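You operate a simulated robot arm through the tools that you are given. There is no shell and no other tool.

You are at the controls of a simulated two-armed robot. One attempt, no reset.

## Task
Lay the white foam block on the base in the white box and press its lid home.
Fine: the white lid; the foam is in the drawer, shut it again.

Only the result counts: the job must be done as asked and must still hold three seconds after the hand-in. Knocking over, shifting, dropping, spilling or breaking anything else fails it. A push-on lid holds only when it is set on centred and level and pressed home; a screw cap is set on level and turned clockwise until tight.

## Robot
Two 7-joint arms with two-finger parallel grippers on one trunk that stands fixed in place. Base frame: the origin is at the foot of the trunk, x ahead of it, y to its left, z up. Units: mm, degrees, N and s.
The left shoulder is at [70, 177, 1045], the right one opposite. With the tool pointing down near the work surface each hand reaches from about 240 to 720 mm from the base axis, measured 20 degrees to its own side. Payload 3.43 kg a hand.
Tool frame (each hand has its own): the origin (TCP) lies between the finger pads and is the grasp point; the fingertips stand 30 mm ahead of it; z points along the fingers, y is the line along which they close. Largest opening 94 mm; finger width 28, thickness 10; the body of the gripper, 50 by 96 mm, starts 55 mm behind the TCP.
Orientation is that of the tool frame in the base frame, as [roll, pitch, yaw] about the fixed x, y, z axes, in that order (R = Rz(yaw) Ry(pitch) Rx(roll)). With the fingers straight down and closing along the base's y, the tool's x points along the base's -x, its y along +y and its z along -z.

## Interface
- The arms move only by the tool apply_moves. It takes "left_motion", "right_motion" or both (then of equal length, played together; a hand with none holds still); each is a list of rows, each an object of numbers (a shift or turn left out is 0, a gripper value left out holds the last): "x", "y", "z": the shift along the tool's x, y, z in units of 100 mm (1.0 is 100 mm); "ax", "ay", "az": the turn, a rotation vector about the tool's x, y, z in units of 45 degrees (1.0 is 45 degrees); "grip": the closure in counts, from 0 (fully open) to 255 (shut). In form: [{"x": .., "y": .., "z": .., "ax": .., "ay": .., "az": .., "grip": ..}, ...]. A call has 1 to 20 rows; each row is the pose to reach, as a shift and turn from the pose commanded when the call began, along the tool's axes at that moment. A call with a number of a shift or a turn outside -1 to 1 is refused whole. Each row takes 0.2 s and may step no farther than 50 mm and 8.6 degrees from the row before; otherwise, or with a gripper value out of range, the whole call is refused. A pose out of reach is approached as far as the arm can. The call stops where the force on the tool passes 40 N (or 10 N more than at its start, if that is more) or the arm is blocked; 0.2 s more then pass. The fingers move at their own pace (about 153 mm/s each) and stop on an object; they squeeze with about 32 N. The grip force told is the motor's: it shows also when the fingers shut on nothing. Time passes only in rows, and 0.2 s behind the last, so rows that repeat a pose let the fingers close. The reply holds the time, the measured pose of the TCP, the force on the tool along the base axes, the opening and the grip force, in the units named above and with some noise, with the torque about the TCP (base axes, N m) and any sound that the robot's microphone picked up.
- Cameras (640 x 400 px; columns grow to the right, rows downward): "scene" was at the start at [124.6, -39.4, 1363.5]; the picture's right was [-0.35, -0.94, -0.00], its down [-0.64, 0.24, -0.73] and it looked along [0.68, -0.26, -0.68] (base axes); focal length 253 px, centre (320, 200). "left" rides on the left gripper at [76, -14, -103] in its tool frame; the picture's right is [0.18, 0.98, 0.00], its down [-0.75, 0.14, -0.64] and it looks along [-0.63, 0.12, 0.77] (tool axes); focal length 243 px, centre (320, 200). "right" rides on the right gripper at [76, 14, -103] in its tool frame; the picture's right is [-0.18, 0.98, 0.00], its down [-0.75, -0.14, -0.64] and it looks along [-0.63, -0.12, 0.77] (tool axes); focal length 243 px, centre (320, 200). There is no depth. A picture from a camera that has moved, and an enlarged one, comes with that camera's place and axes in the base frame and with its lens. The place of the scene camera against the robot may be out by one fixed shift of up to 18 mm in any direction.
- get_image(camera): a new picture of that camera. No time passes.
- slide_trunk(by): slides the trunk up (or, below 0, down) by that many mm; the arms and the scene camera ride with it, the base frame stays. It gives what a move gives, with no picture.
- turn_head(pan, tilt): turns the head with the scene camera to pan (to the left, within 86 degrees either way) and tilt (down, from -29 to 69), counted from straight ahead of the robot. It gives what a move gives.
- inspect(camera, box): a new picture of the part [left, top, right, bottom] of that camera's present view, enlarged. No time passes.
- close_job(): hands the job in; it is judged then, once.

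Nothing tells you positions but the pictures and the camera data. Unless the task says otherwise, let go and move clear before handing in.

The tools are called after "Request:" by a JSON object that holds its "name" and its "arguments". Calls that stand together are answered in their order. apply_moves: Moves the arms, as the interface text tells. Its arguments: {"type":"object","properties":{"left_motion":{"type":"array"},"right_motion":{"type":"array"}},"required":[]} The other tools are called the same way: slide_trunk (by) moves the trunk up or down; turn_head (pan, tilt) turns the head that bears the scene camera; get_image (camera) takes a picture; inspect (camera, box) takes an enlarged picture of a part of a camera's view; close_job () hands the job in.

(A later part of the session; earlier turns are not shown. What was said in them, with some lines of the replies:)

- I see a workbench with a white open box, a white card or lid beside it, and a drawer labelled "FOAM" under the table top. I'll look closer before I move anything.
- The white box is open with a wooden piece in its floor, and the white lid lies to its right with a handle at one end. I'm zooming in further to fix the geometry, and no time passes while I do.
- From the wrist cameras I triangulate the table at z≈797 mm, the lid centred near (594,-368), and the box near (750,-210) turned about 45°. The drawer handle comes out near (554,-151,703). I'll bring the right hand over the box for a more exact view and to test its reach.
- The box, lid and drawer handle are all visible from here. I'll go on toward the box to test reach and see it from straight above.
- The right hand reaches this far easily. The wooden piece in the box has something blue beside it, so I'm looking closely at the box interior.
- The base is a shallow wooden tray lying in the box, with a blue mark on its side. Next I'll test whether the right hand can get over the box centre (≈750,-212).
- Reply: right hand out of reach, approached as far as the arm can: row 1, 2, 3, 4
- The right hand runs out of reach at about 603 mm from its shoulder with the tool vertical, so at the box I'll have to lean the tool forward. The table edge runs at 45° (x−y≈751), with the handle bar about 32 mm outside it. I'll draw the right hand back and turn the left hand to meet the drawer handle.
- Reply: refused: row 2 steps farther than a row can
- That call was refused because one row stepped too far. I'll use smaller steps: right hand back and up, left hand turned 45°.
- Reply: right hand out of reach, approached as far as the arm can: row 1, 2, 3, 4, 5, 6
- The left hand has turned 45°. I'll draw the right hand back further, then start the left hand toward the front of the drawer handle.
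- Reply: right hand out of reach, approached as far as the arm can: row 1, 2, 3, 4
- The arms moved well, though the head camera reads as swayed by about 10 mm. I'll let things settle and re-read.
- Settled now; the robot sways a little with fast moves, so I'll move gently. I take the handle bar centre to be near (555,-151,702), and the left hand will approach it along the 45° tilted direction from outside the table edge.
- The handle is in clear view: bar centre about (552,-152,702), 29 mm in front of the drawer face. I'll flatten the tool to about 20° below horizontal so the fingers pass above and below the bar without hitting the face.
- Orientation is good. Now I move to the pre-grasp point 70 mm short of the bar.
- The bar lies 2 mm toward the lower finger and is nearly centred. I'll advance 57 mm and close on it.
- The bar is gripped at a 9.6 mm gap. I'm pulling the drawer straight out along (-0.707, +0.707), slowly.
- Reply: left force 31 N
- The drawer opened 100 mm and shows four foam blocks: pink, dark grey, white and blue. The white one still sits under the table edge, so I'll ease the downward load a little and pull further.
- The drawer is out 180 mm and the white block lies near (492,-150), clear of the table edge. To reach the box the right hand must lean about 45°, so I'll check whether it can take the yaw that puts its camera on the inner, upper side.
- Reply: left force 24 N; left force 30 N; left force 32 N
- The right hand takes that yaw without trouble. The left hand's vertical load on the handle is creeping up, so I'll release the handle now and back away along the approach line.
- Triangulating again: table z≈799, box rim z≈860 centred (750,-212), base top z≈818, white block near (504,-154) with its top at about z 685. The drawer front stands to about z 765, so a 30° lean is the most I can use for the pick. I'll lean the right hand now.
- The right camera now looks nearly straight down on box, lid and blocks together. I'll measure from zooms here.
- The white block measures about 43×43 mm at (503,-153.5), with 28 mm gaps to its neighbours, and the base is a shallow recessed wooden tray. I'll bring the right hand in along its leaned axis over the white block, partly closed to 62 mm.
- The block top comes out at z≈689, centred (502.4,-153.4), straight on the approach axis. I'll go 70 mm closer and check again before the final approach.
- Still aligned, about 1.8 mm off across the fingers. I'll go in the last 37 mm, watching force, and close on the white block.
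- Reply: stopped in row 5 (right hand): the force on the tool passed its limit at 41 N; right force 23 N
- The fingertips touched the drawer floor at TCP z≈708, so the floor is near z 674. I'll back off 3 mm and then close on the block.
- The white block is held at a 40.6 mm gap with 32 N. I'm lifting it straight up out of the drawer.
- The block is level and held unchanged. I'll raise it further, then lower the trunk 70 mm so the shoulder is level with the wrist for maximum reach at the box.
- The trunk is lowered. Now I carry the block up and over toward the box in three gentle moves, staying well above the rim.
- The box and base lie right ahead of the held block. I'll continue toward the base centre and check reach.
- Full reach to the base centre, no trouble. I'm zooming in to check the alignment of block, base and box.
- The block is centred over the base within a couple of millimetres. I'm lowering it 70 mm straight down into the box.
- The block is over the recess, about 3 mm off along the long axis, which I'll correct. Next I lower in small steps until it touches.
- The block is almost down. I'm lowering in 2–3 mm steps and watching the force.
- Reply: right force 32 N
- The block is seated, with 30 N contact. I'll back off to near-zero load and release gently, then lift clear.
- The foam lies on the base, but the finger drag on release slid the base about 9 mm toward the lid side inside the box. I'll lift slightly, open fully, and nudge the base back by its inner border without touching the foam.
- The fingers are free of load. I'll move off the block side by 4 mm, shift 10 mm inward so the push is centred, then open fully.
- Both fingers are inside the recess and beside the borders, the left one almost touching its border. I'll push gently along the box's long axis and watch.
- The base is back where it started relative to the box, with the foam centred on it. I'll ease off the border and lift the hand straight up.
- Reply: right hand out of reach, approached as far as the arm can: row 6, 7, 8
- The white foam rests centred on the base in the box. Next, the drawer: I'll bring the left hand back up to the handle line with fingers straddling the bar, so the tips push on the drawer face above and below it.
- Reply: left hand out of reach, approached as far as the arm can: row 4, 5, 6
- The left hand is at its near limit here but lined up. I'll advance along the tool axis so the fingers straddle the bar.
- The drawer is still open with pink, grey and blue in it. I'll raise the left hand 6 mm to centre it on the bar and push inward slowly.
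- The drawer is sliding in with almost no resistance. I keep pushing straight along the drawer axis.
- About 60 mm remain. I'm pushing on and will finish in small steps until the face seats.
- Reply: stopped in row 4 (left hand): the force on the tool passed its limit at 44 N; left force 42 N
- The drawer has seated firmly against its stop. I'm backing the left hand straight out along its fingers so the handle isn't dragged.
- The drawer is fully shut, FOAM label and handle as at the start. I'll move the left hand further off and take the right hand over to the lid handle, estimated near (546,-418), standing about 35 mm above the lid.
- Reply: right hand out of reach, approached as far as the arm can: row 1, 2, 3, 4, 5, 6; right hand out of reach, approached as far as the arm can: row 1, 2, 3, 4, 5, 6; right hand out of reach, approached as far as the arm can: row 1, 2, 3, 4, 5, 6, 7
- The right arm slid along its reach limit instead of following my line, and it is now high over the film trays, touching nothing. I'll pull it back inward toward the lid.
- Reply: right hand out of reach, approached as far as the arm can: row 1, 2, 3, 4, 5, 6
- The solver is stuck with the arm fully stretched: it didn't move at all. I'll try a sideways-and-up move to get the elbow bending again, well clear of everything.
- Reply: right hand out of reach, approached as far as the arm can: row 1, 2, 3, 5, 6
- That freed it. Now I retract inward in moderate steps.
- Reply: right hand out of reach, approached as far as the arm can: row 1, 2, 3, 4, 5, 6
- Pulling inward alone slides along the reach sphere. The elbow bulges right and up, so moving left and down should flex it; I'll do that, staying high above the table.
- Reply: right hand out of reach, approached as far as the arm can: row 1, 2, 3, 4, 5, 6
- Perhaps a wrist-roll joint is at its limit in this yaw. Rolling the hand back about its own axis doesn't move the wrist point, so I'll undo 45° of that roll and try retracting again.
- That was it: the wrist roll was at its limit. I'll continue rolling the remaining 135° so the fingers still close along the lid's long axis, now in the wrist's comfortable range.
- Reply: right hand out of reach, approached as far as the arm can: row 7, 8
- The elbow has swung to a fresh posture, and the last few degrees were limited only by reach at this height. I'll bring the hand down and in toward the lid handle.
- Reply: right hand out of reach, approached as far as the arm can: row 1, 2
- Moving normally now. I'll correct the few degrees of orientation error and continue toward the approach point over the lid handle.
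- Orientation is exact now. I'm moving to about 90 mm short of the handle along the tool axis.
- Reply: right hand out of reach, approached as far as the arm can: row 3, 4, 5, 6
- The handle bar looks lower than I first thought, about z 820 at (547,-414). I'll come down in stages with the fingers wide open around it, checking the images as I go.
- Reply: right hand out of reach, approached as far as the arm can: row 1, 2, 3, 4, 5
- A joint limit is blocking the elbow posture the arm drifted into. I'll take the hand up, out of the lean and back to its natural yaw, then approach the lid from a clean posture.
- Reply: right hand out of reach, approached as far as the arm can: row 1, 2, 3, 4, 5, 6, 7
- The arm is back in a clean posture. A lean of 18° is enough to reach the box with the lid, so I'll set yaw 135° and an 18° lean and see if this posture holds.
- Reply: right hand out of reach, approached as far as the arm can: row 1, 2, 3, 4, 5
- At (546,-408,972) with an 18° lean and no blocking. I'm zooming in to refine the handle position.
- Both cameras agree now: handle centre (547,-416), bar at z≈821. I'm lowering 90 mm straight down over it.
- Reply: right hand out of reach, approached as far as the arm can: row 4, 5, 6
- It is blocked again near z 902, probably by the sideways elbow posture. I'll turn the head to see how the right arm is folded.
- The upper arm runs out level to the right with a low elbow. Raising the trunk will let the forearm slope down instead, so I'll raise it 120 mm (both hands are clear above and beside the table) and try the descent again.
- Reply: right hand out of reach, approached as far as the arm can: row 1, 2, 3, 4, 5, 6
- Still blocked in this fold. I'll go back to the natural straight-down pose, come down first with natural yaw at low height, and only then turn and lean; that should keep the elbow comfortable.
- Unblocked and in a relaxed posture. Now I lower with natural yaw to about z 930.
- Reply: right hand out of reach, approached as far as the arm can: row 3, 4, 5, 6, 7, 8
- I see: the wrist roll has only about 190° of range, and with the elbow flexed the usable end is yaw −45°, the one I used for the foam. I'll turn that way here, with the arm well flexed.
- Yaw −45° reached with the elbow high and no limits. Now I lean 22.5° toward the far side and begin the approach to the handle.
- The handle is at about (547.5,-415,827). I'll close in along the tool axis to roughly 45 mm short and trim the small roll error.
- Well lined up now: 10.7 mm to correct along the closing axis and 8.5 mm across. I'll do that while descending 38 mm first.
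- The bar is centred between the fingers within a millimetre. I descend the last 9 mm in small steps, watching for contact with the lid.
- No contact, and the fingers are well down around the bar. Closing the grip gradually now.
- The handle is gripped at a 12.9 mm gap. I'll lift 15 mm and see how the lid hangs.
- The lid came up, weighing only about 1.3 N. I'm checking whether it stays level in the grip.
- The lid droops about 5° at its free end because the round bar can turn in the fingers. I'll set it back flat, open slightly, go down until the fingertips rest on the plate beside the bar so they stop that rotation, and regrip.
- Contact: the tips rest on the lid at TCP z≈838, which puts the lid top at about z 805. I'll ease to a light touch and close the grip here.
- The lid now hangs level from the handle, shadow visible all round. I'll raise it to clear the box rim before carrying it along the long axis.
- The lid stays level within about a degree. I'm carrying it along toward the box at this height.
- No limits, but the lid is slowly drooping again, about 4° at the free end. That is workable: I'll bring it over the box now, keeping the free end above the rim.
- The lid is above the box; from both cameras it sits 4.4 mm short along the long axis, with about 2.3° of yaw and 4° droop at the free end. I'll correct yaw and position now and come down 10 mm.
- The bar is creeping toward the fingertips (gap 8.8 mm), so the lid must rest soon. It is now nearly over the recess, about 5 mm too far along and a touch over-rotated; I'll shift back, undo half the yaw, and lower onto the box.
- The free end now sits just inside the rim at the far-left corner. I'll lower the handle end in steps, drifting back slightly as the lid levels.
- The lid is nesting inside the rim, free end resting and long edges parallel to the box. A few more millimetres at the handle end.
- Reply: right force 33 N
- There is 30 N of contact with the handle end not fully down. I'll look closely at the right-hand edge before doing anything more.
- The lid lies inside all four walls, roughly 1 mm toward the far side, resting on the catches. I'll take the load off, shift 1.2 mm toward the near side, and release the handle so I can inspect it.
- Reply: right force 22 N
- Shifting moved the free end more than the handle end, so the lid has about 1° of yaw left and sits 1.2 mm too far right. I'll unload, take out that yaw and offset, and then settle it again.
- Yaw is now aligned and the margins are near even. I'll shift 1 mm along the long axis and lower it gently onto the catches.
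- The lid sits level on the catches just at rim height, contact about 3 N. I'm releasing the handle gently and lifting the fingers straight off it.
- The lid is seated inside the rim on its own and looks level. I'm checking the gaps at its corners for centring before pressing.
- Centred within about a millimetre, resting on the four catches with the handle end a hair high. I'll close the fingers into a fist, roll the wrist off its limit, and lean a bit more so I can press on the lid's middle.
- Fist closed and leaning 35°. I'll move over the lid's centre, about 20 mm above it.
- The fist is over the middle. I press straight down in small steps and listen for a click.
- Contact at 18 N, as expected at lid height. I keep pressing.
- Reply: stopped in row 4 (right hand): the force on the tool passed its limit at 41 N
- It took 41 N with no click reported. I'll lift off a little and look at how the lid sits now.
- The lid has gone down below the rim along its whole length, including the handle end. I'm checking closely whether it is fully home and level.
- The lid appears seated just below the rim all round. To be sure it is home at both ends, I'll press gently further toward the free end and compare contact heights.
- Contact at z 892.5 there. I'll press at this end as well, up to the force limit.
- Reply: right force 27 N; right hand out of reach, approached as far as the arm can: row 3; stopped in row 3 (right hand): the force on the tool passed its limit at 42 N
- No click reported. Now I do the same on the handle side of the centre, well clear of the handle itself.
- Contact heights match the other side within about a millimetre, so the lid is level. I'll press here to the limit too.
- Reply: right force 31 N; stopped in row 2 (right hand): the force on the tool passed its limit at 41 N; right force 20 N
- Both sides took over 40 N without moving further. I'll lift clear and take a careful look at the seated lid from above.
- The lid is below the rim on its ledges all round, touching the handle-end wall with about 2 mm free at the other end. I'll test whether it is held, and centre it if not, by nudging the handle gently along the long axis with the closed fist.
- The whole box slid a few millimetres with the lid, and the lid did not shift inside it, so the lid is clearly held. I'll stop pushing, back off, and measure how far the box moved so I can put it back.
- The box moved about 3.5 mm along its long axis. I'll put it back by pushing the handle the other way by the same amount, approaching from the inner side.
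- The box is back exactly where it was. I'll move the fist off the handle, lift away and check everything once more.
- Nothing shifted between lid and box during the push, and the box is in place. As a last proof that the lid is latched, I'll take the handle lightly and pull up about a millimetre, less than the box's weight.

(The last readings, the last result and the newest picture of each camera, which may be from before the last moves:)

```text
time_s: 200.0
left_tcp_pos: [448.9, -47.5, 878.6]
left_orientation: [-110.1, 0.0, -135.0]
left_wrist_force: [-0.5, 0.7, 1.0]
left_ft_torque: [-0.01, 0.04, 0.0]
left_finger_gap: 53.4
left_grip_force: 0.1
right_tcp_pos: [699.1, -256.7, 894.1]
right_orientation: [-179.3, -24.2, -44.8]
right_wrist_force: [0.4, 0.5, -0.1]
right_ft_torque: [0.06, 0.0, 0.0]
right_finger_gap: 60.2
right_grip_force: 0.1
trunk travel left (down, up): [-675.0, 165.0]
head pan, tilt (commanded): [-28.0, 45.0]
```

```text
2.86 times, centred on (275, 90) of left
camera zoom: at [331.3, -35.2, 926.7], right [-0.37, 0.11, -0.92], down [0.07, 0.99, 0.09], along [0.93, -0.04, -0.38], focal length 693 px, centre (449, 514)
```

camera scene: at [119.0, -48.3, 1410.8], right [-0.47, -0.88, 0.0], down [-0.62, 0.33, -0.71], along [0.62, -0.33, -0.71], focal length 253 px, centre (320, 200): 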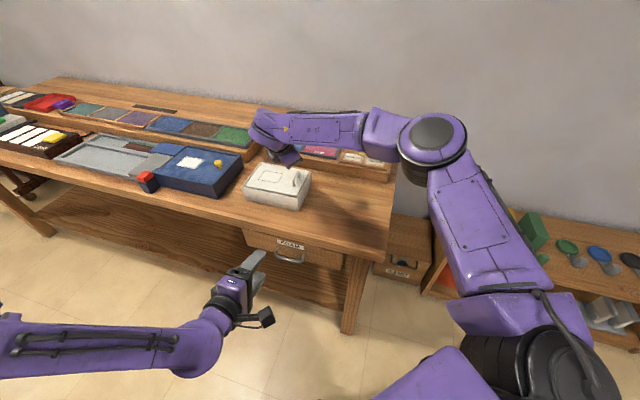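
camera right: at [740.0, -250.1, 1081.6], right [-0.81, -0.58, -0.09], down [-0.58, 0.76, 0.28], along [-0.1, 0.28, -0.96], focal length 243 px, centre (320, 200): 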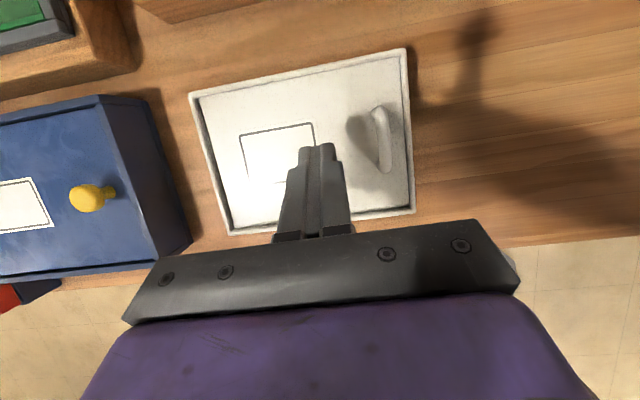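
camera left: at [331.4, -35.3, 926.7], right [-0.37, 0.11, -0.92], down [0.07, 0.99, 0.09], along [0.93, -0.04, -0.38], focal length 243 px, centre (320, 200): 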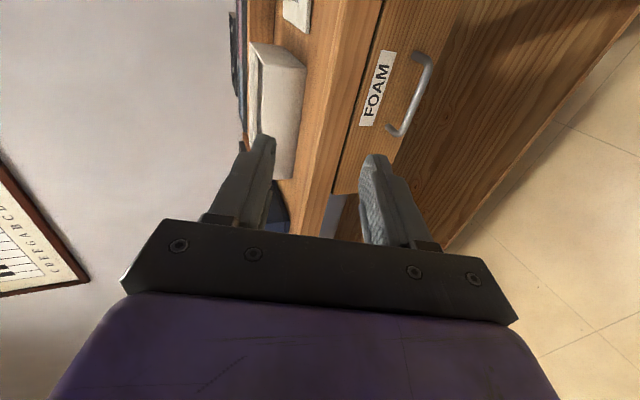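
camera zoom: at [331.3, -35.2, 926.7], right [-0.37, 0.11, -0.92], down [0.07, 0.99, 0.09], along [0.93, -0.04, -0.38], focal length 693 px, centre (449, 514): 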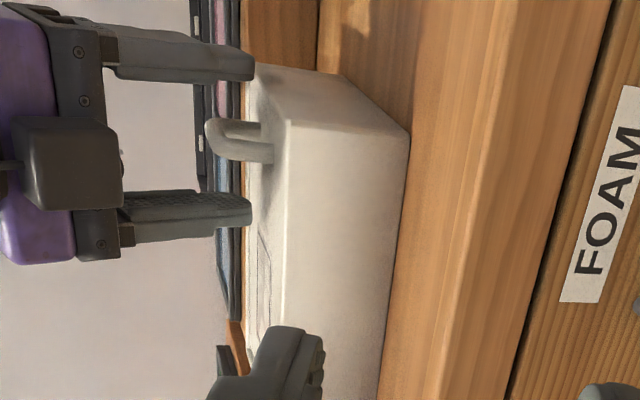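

The outer fingertip is a touch below the rim height, so I'll raise 5 mm before closing to keep it clear of the box wall.

Request:
{"name": "apply_moves", "arguments": {"right_motion": [{"x": 0.01, "z": -0.023}, {"x": 0.0205, "z": -0.0456}, {"x": 0.0205, "z": -0.0456}, {"x": 0.0205, "z": -0.0456, "grip": 150}, {"x": 0.0205, "z": -0.0456, "grip": 185}, {"x": 0.0205, "z": -0.0456, "grip": 205}, {"x": 0.0205, "z": -0.0456, "grip": 225}, {"x": 0.0205, "z": -0.0456, "grip": 255}, {"x": 0.0205, "z": -0.0456, "grip": 255}]}}

Request:
{"name": "inspect", "arguments": {"camera": "left", "box": [220, 20, 330, 160]}}

```text
time_s: 202.0
left_tcp_pos: [449.8, -46.5, 877.8]
left_orientation: [-110.1, 0.0, -135.0]
left_wrist_force: [0.2, -0.3, 0.6]
left_ft_torque: [-0.04, -0.02, -0.01]
left_finger_gap: 53.2
left_grip_force: 0.2
right_tcp_pos: [699.2, -257.4, 899.8]
right_orientation: [-179.3, -24.1, -44.8]
right_wrist_force: [-0.2, -0.9, 0.4]
right_ft_torque: [0.0, 0.06, 0.01]
right_finger_gap: 9.2
right_grip_force: 32.3
trunk travel left (down, up): [-675.0, 165.0]
head pan, tilt (commanded): [-28.0, 45.0]
```

```text
2.86 times, centred on (275, 90) of left
camera zoom: at [331.3, -35.3, 926.8], right [-0.37, 0.11, -0.92], down [0.07, 0.99, 0.09], along [0.93, -0.04, -0.38], focal length 693 px, centre (449, 514)
```

zoom: 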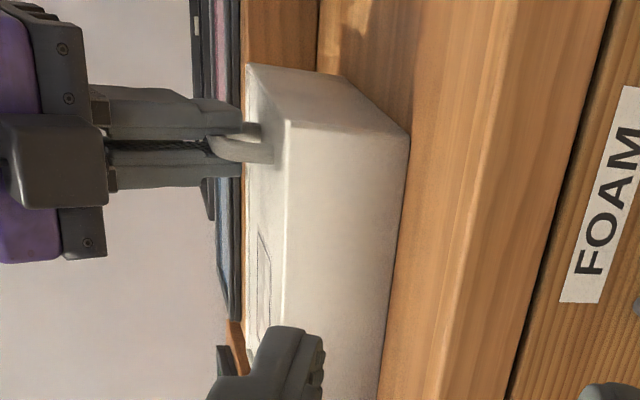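

Request:
{"name": "apply_moves", "arguments": {"right_motion": [{"x": 0.0041, "z": -0.0091}, {"x": 0.0041, "z": -0.0091}, {"x": 0.0041, "z": -0.0091}]}}

Request:
{"name": "apply_moves", "arguments": {"right_motion": [{"x": 0.0041, "z": -0.0091}, {"x": 0.0041, "z": -0.0091}, {"x": 0.0041, "z": -0.0091}]}}

Request:
{"name": "inspect", "arguments": {"camera": "left", "box": [220, 20, 330, 160]}}

Request:
{"name": "inspect", "arguments": {"camera": "scene", "box": [280, 160, 325, 200]}}

```text
time_s: 202.8
left_tcp_pos: [448.5, -46.4, 877.3]
left_orientation: [-110.2, 0.0, -135.1]
left_wrist_force: [0.0, 0.5, 1.2]
left_ft_torque: [-0.02, -0.03, 0.0]
left_finger_gap: 53.6
left_grip_force: 0.1
right_tcp_pos: [699.5, -257.2, 902.6]
right_orientation: [-179.3, -24.0, -44.7]
right_wrist_force: [0.5, 0.0, -2.0]
right_ft_torque: [-0.07, -0.03, 0.03]
right_finger_gap: 9.1
right_grip_force: 32.2
trunk travel left (down, up): [-675.0, 165.0]
head pan, tilt (commanded): [-28.0, 45.0]
```

```text
time_s: 203.6
left_tcp_pos: [449.8, -46.1, 876.2]
left_orientation: [-110.2, -0.1, -135.0]
left_wrist_force: [-0.3, 0.1, 0.0]
left_ft_torque: [0.01, 0.0, -0.02]
left_finger_gap: 53.6
left_grip_force: 0.0
right_tcp_pos: [701.2, -256.9, 903.5]
right_orientation: [-179.3, -24.1, -44.8]
right_wrist_force: [0.9, 0.6, -1.6]
right_ft_torque: [0.0, 0.0, 0.02]
right_finger_gap: 9.1
right_grip_force: 31.6
trunk travel left (down, up): [-675.0, 165.0]
head pan, tilt (commanded): [-28.0, 45.0]
```

```text
2.86 times, centred on (275, 90) of left
camera zoom: at [331.7, -35.2, 926.6], right [-0.37, 0.11, -0.92], down [0.07, 0.99, 0.09], along [0.93, -0.04, -0.38], focal length 693 px, centre (449, 514)
```

zoom: 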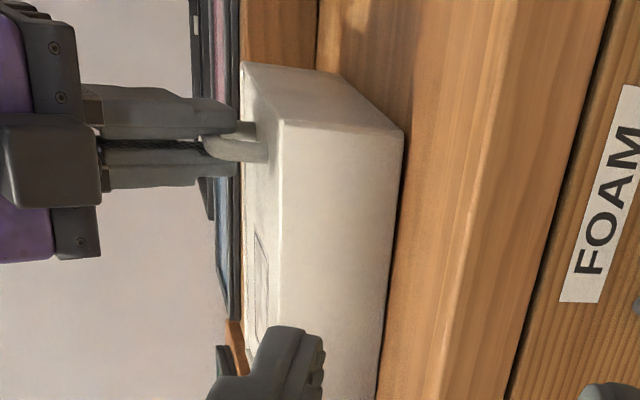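

```text
10.00 times, centred on (302, 180) of scene
camera zoom: at [119.6, -48.4, 1410.8], right [-0.47, -0.88, 0.0], down [-0.62, 0.33, -0.71], along [0.62, -0.33, -0.71], focal length 2533 px, centre (495, 400)
```

zoom: 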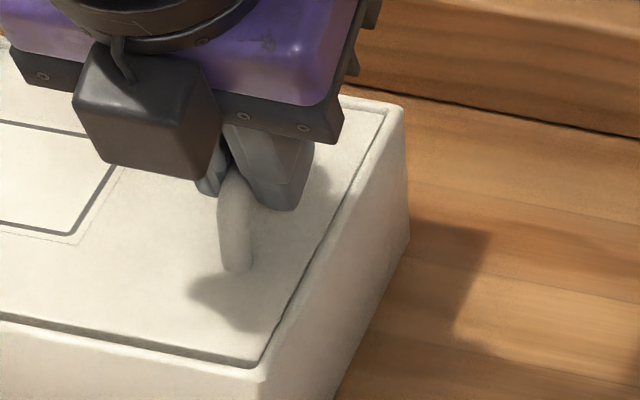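

Pulling the handle raised the end of the whole box by a few millimetres, so the lid is firmly latched to it. I'll set it straight back down and release.

Request:
{"name": "apply_moves", "arguments": {"right_motion": [{"x": -0.0041, "z": 0.0091}, {"x": -0.0082, "z": 0.0182}, {"x": -0.0123, "z": 0.0274}, {"x": -0.0164, "z": 0.0365}, {"x": -0.0164, "z": 0.0365}]}}

Request:
{"name": "inspect", "arguments": {"camera": "left", "box": [220, 20, 330, 160]}}

Request:
{"name": "inspect", "arguments": {"camera": "scene", "box": [235, 145, 315, 205]}}

```text
time_s: 204.8
left_tcp_pos: [448.5, -47.2, 878.5]
left_orientation: [-110.2, 0.0, -135.1]
left_wrist_force: [-0.6, -0.1, 0.4]
left_ft_torque: [-0.04, -0.01, 0.0]
left_finger_gap: 53.4
left_grip_force: 0.0
right_tcp_pos: [698.7, -256.7, 899.2]
right_orientation: [-179.2, -24.2, -44.8]
right_wrist_force: [1.4, -3.5, 4.9]
right_ft_torque: [0.22, 0.26, 0.04]
right_finger_gap: 9.1
right_grip_force: 31.9
trunk travel left (down, up): [-675.0, 165.0]
head pan, tilt (commanded): [-28.0, 45.0]
```

```text
2.86 times, centred on (275, 90) of left
camera zoom: at [330.9, -35.5, 927.0], right [-0.37, 0.11, -0.92], down [0.07, 0.99, 0.09], along [0.93, -0.04, -0.37], focal length 693 px, centre (449, 514)
```

zoom: 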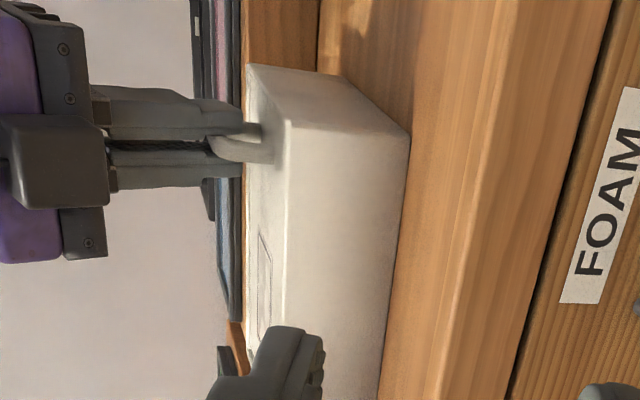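

```text
6.67 times, centred on (275, 175) of scene
camera zoom: at [118.3, -48.7, 1411.0], right [-0.47, -0.88, 0.0], down [-0.62, 0.33, -0.71], along [0.62, -0.33, -0.71], focal length 1689 px, centre (620, 367)
```

zoom: 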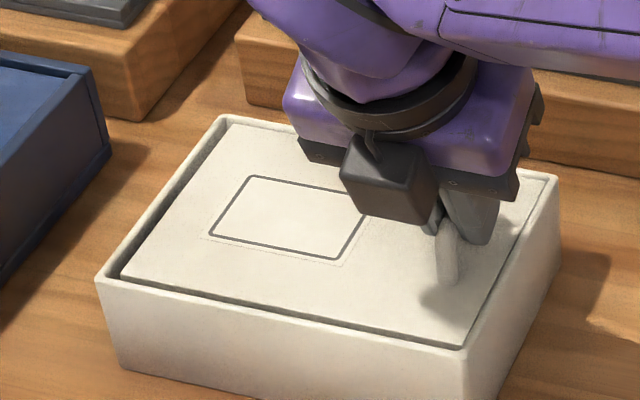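

The box is resting in its place again. Releasing the handle and lifting the hand well clear.

Request:
{"name": "apply_moves", "arguments": {"right_motion": [{"grip": 240}, {"grip": 225}, {"grip": 205}, {"grip": 180}, {"grip": 165}, {"grip": 165}, {"x": 0.04, "z": -0.09}, {"x": 0.12, "z": -0.27}, {"x": 0.2, "z": -0.45}, {"x": 0.28, "z": -0.62}, {"x": 0.35, "z": -0.78}, {"x": 0.35, "z": -0.78}]}}

Request:
{"name": "inspect", "arguments": {"camera": "right", "box": [120, 40, 420, 240]}}

Request:
{"name": "inspect", "arguments": {"camera": "scene", "box": [235, 145, 315, 205]}}

Request:
{"name": "get_image", "arguments": {"camera": "scene"}}

```text
time_s: 207.4
left_tcp_pos: [448.6, -46.7, 879.0]
left_orientation: [-110.1, 0.0, -135.1]
left_wrist_force: [0.3, -0.2, -0.1]
left_ft_torque: [0.01, 0.0, 0.05]
left_finger_gap: 53.6
left_grip_force: 0.1
right_tcp_pos: [699.5, -257.4, 984.2]
right_orientation: [-179.3, -24.1, -44.8]
right_wrist_force: [0.4, 0.0, -0.1]
right_ft_torque: [0.02, 0.0, -0.01]
right_finger_gap: 33.0
right_grip_force: 0.0
trunk travel left (down, up): [-675.0, 165.0]
head pan, tilt (commanded): [-28.0, 45.0]
```

```text
2.00 times, centred on (270, 140) of right
camera zoom: at [709.4, -289.5, 1110.0], right [-0.81, -0.58, -0.09], down [-0.58, 0.76, 0.28], along [-0.1, 0.28, -0.96], focal length 485 px, centre (420, 320)
```

zoom: 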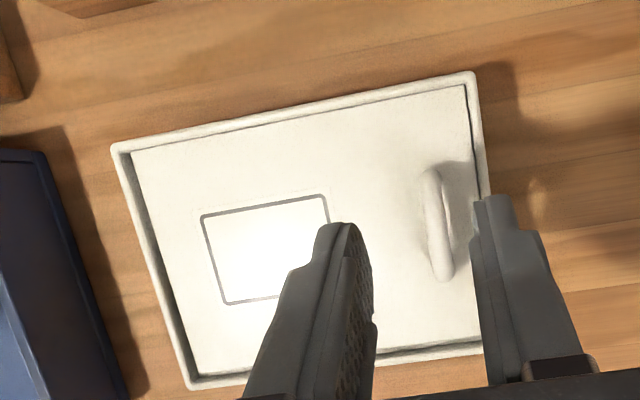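

```text
6.67 times, centred on (275, 175) of scene
camera zoom: at [119.2, -48.5, 1410.8], right [-0.47, -0.88, 0.0], down [-0.62, 0.33, -0.71], along [0.62, -0.33, -0.71], focal length 1689 px, centre (620, 367)
```

zoom: 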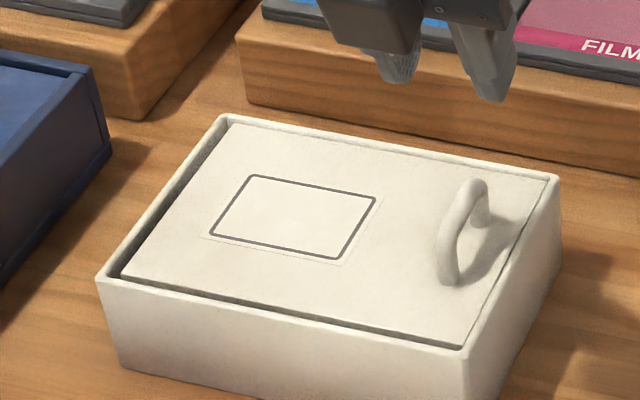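

```text
taken
camera scene: at [119.2, -48.5, 1410.8], right [-0.47, -0.88, 0.0], down [-0.62, 0.33, -0.71], along [0.62, -0.33, -0.71], focal length 253 px, centre (320, 200)
```

scene: 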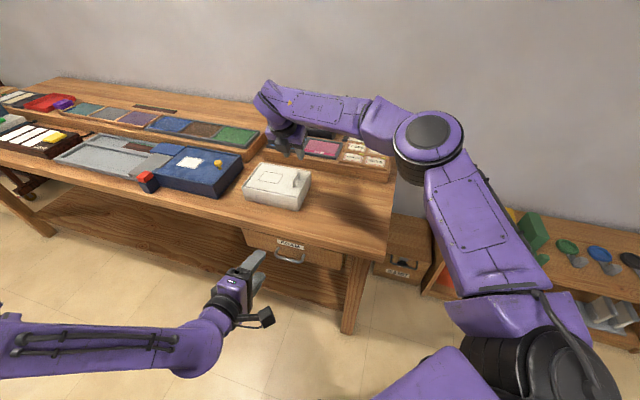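

Box closed, drawer shut and everything else in place as far as I can see. I'll withdraw the right hand farther and take a last look at the drawer and the bench.

Request:
{"name": "apply_moves", "arguments": {"right_motion": [{"y": 0.1, "z": -0.05}, {"y": 0.25, "z": -0.1}, {"y": 0.42, "z": -0.15}, {"y": 0.6, "z": -0.2}, {"y": 0.75, "z": -0.2}, {"y": 0.8, "z": -0.2}]}}

Request:
{"name": "inspect", "arguments": {"camera": "scene", "box": [210, 190, 370, 290]}}

Request:
{"name": "inspect", "arguments": {"camera": "scene", "box": [40, 70, 400, 230]}}

Request:
{"name": "get_image", "arguments": {"camera": "left"}}

```text
time_s: 208.8
left_tcp_pos: [449.3, -46.1, 877.2]
left_orientation: [-110.1, -0.1, -135.1]
left_wrist_force: [0.2, -0.3, -0.4]
left_ft_torque: [-0.03, 0.02, 0.03]
left_finger_gap: 53.5
left_grip_force: 0.0
right_tcp_pos: [638.1, -308.3, 1002.5]
right_orientation: [-179.3, -24.2, -44.9]
right_wrist_force: [-0.4, -0.4, -0.3]
right_ft_torque: [0.0, 0.01, -0.01]
right_finger_gap: 32.9
right_grip_force: 0.0
trunk travel left (down, up): [-675.0, 165.0]
head pan, tilt (commanded): [-28.0, 45.0]
```

```text
4.00 times, centred on (290, 240) of scene
camera zoom: at [118.9, -48.3, 1410.9], right [-0.47, -0.88, 0.0], down [-0.62, 0.33, -0.71], along [0.62, -0.33, -0.71], focal length 1013 px, centre (440, 40)
```

zoom: 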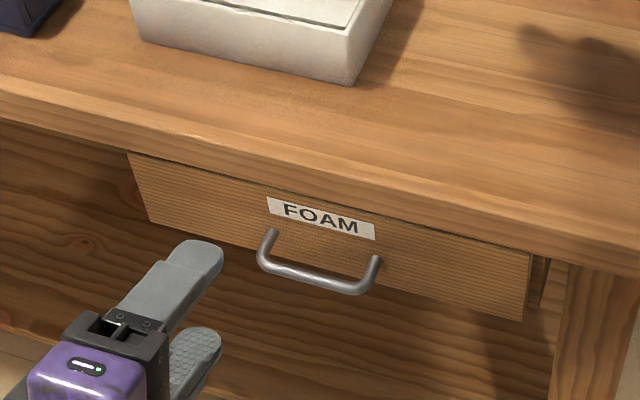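

```text
1.78 times, centred on (220, 150) of scene
camera zoom: at [118.9, -48.3, 1410.9], right [-0.47, -0.88, 0.0], down [-0.62, 0.33, -0.71], along [0.62, -0.33, -0.71], focal length 450 px, centre (498, 289)
```

zoom: 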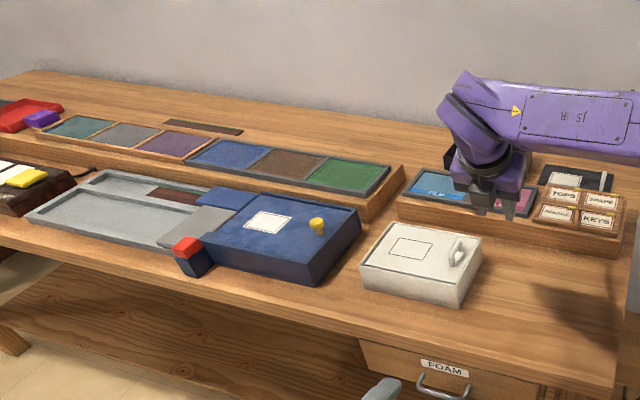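

```text
taken
camera left: at [331.3, -35.2, 926.7], right [-0.37, 0.11, -0.92], down [0.07, 0.99, 0.09], along [0.93, -0.04, -0.38], focal length 243 px, centre (320, 200)
```

left: 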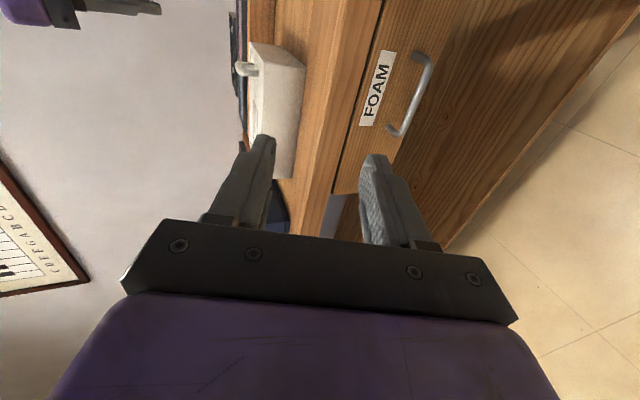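

The white foam lies on the base in the box, and the lid is level, centred and latched. The drawer is shut, nothing else on the bench has moved, and both hands are clear, so I'm handing in the job.

Request:
{"name": "close_job", "arguments": {}}

```text
The job is handed in.
```

I've handed in the job. The white foam block is on the wooden base in the white box, the lid is on and pressed home, and the drawer is shut.

- **Foam:** it sits centred on the base. When I let go, the base slid about 9 mm inside the box, so I nudged it back to where it started.
- **Lid:** it is level and within about 1 mm of centre. I pressed it with just over 40 N at three points. The robot reported no click, so I tested it: a light pull on the handle lifted the end of the whole box, so the lid is holding.
- **Box:** testing the lid slid the box about 3.5 mm along the table. I pushed it back, and the pictures show it in its original place.
- **Drawer:** it is closed against its stop, and the pink, grey and blue blocks are still inside.

In the last pictures nothing else on the bench has moved. Both hands were empty and clear at hand-in.
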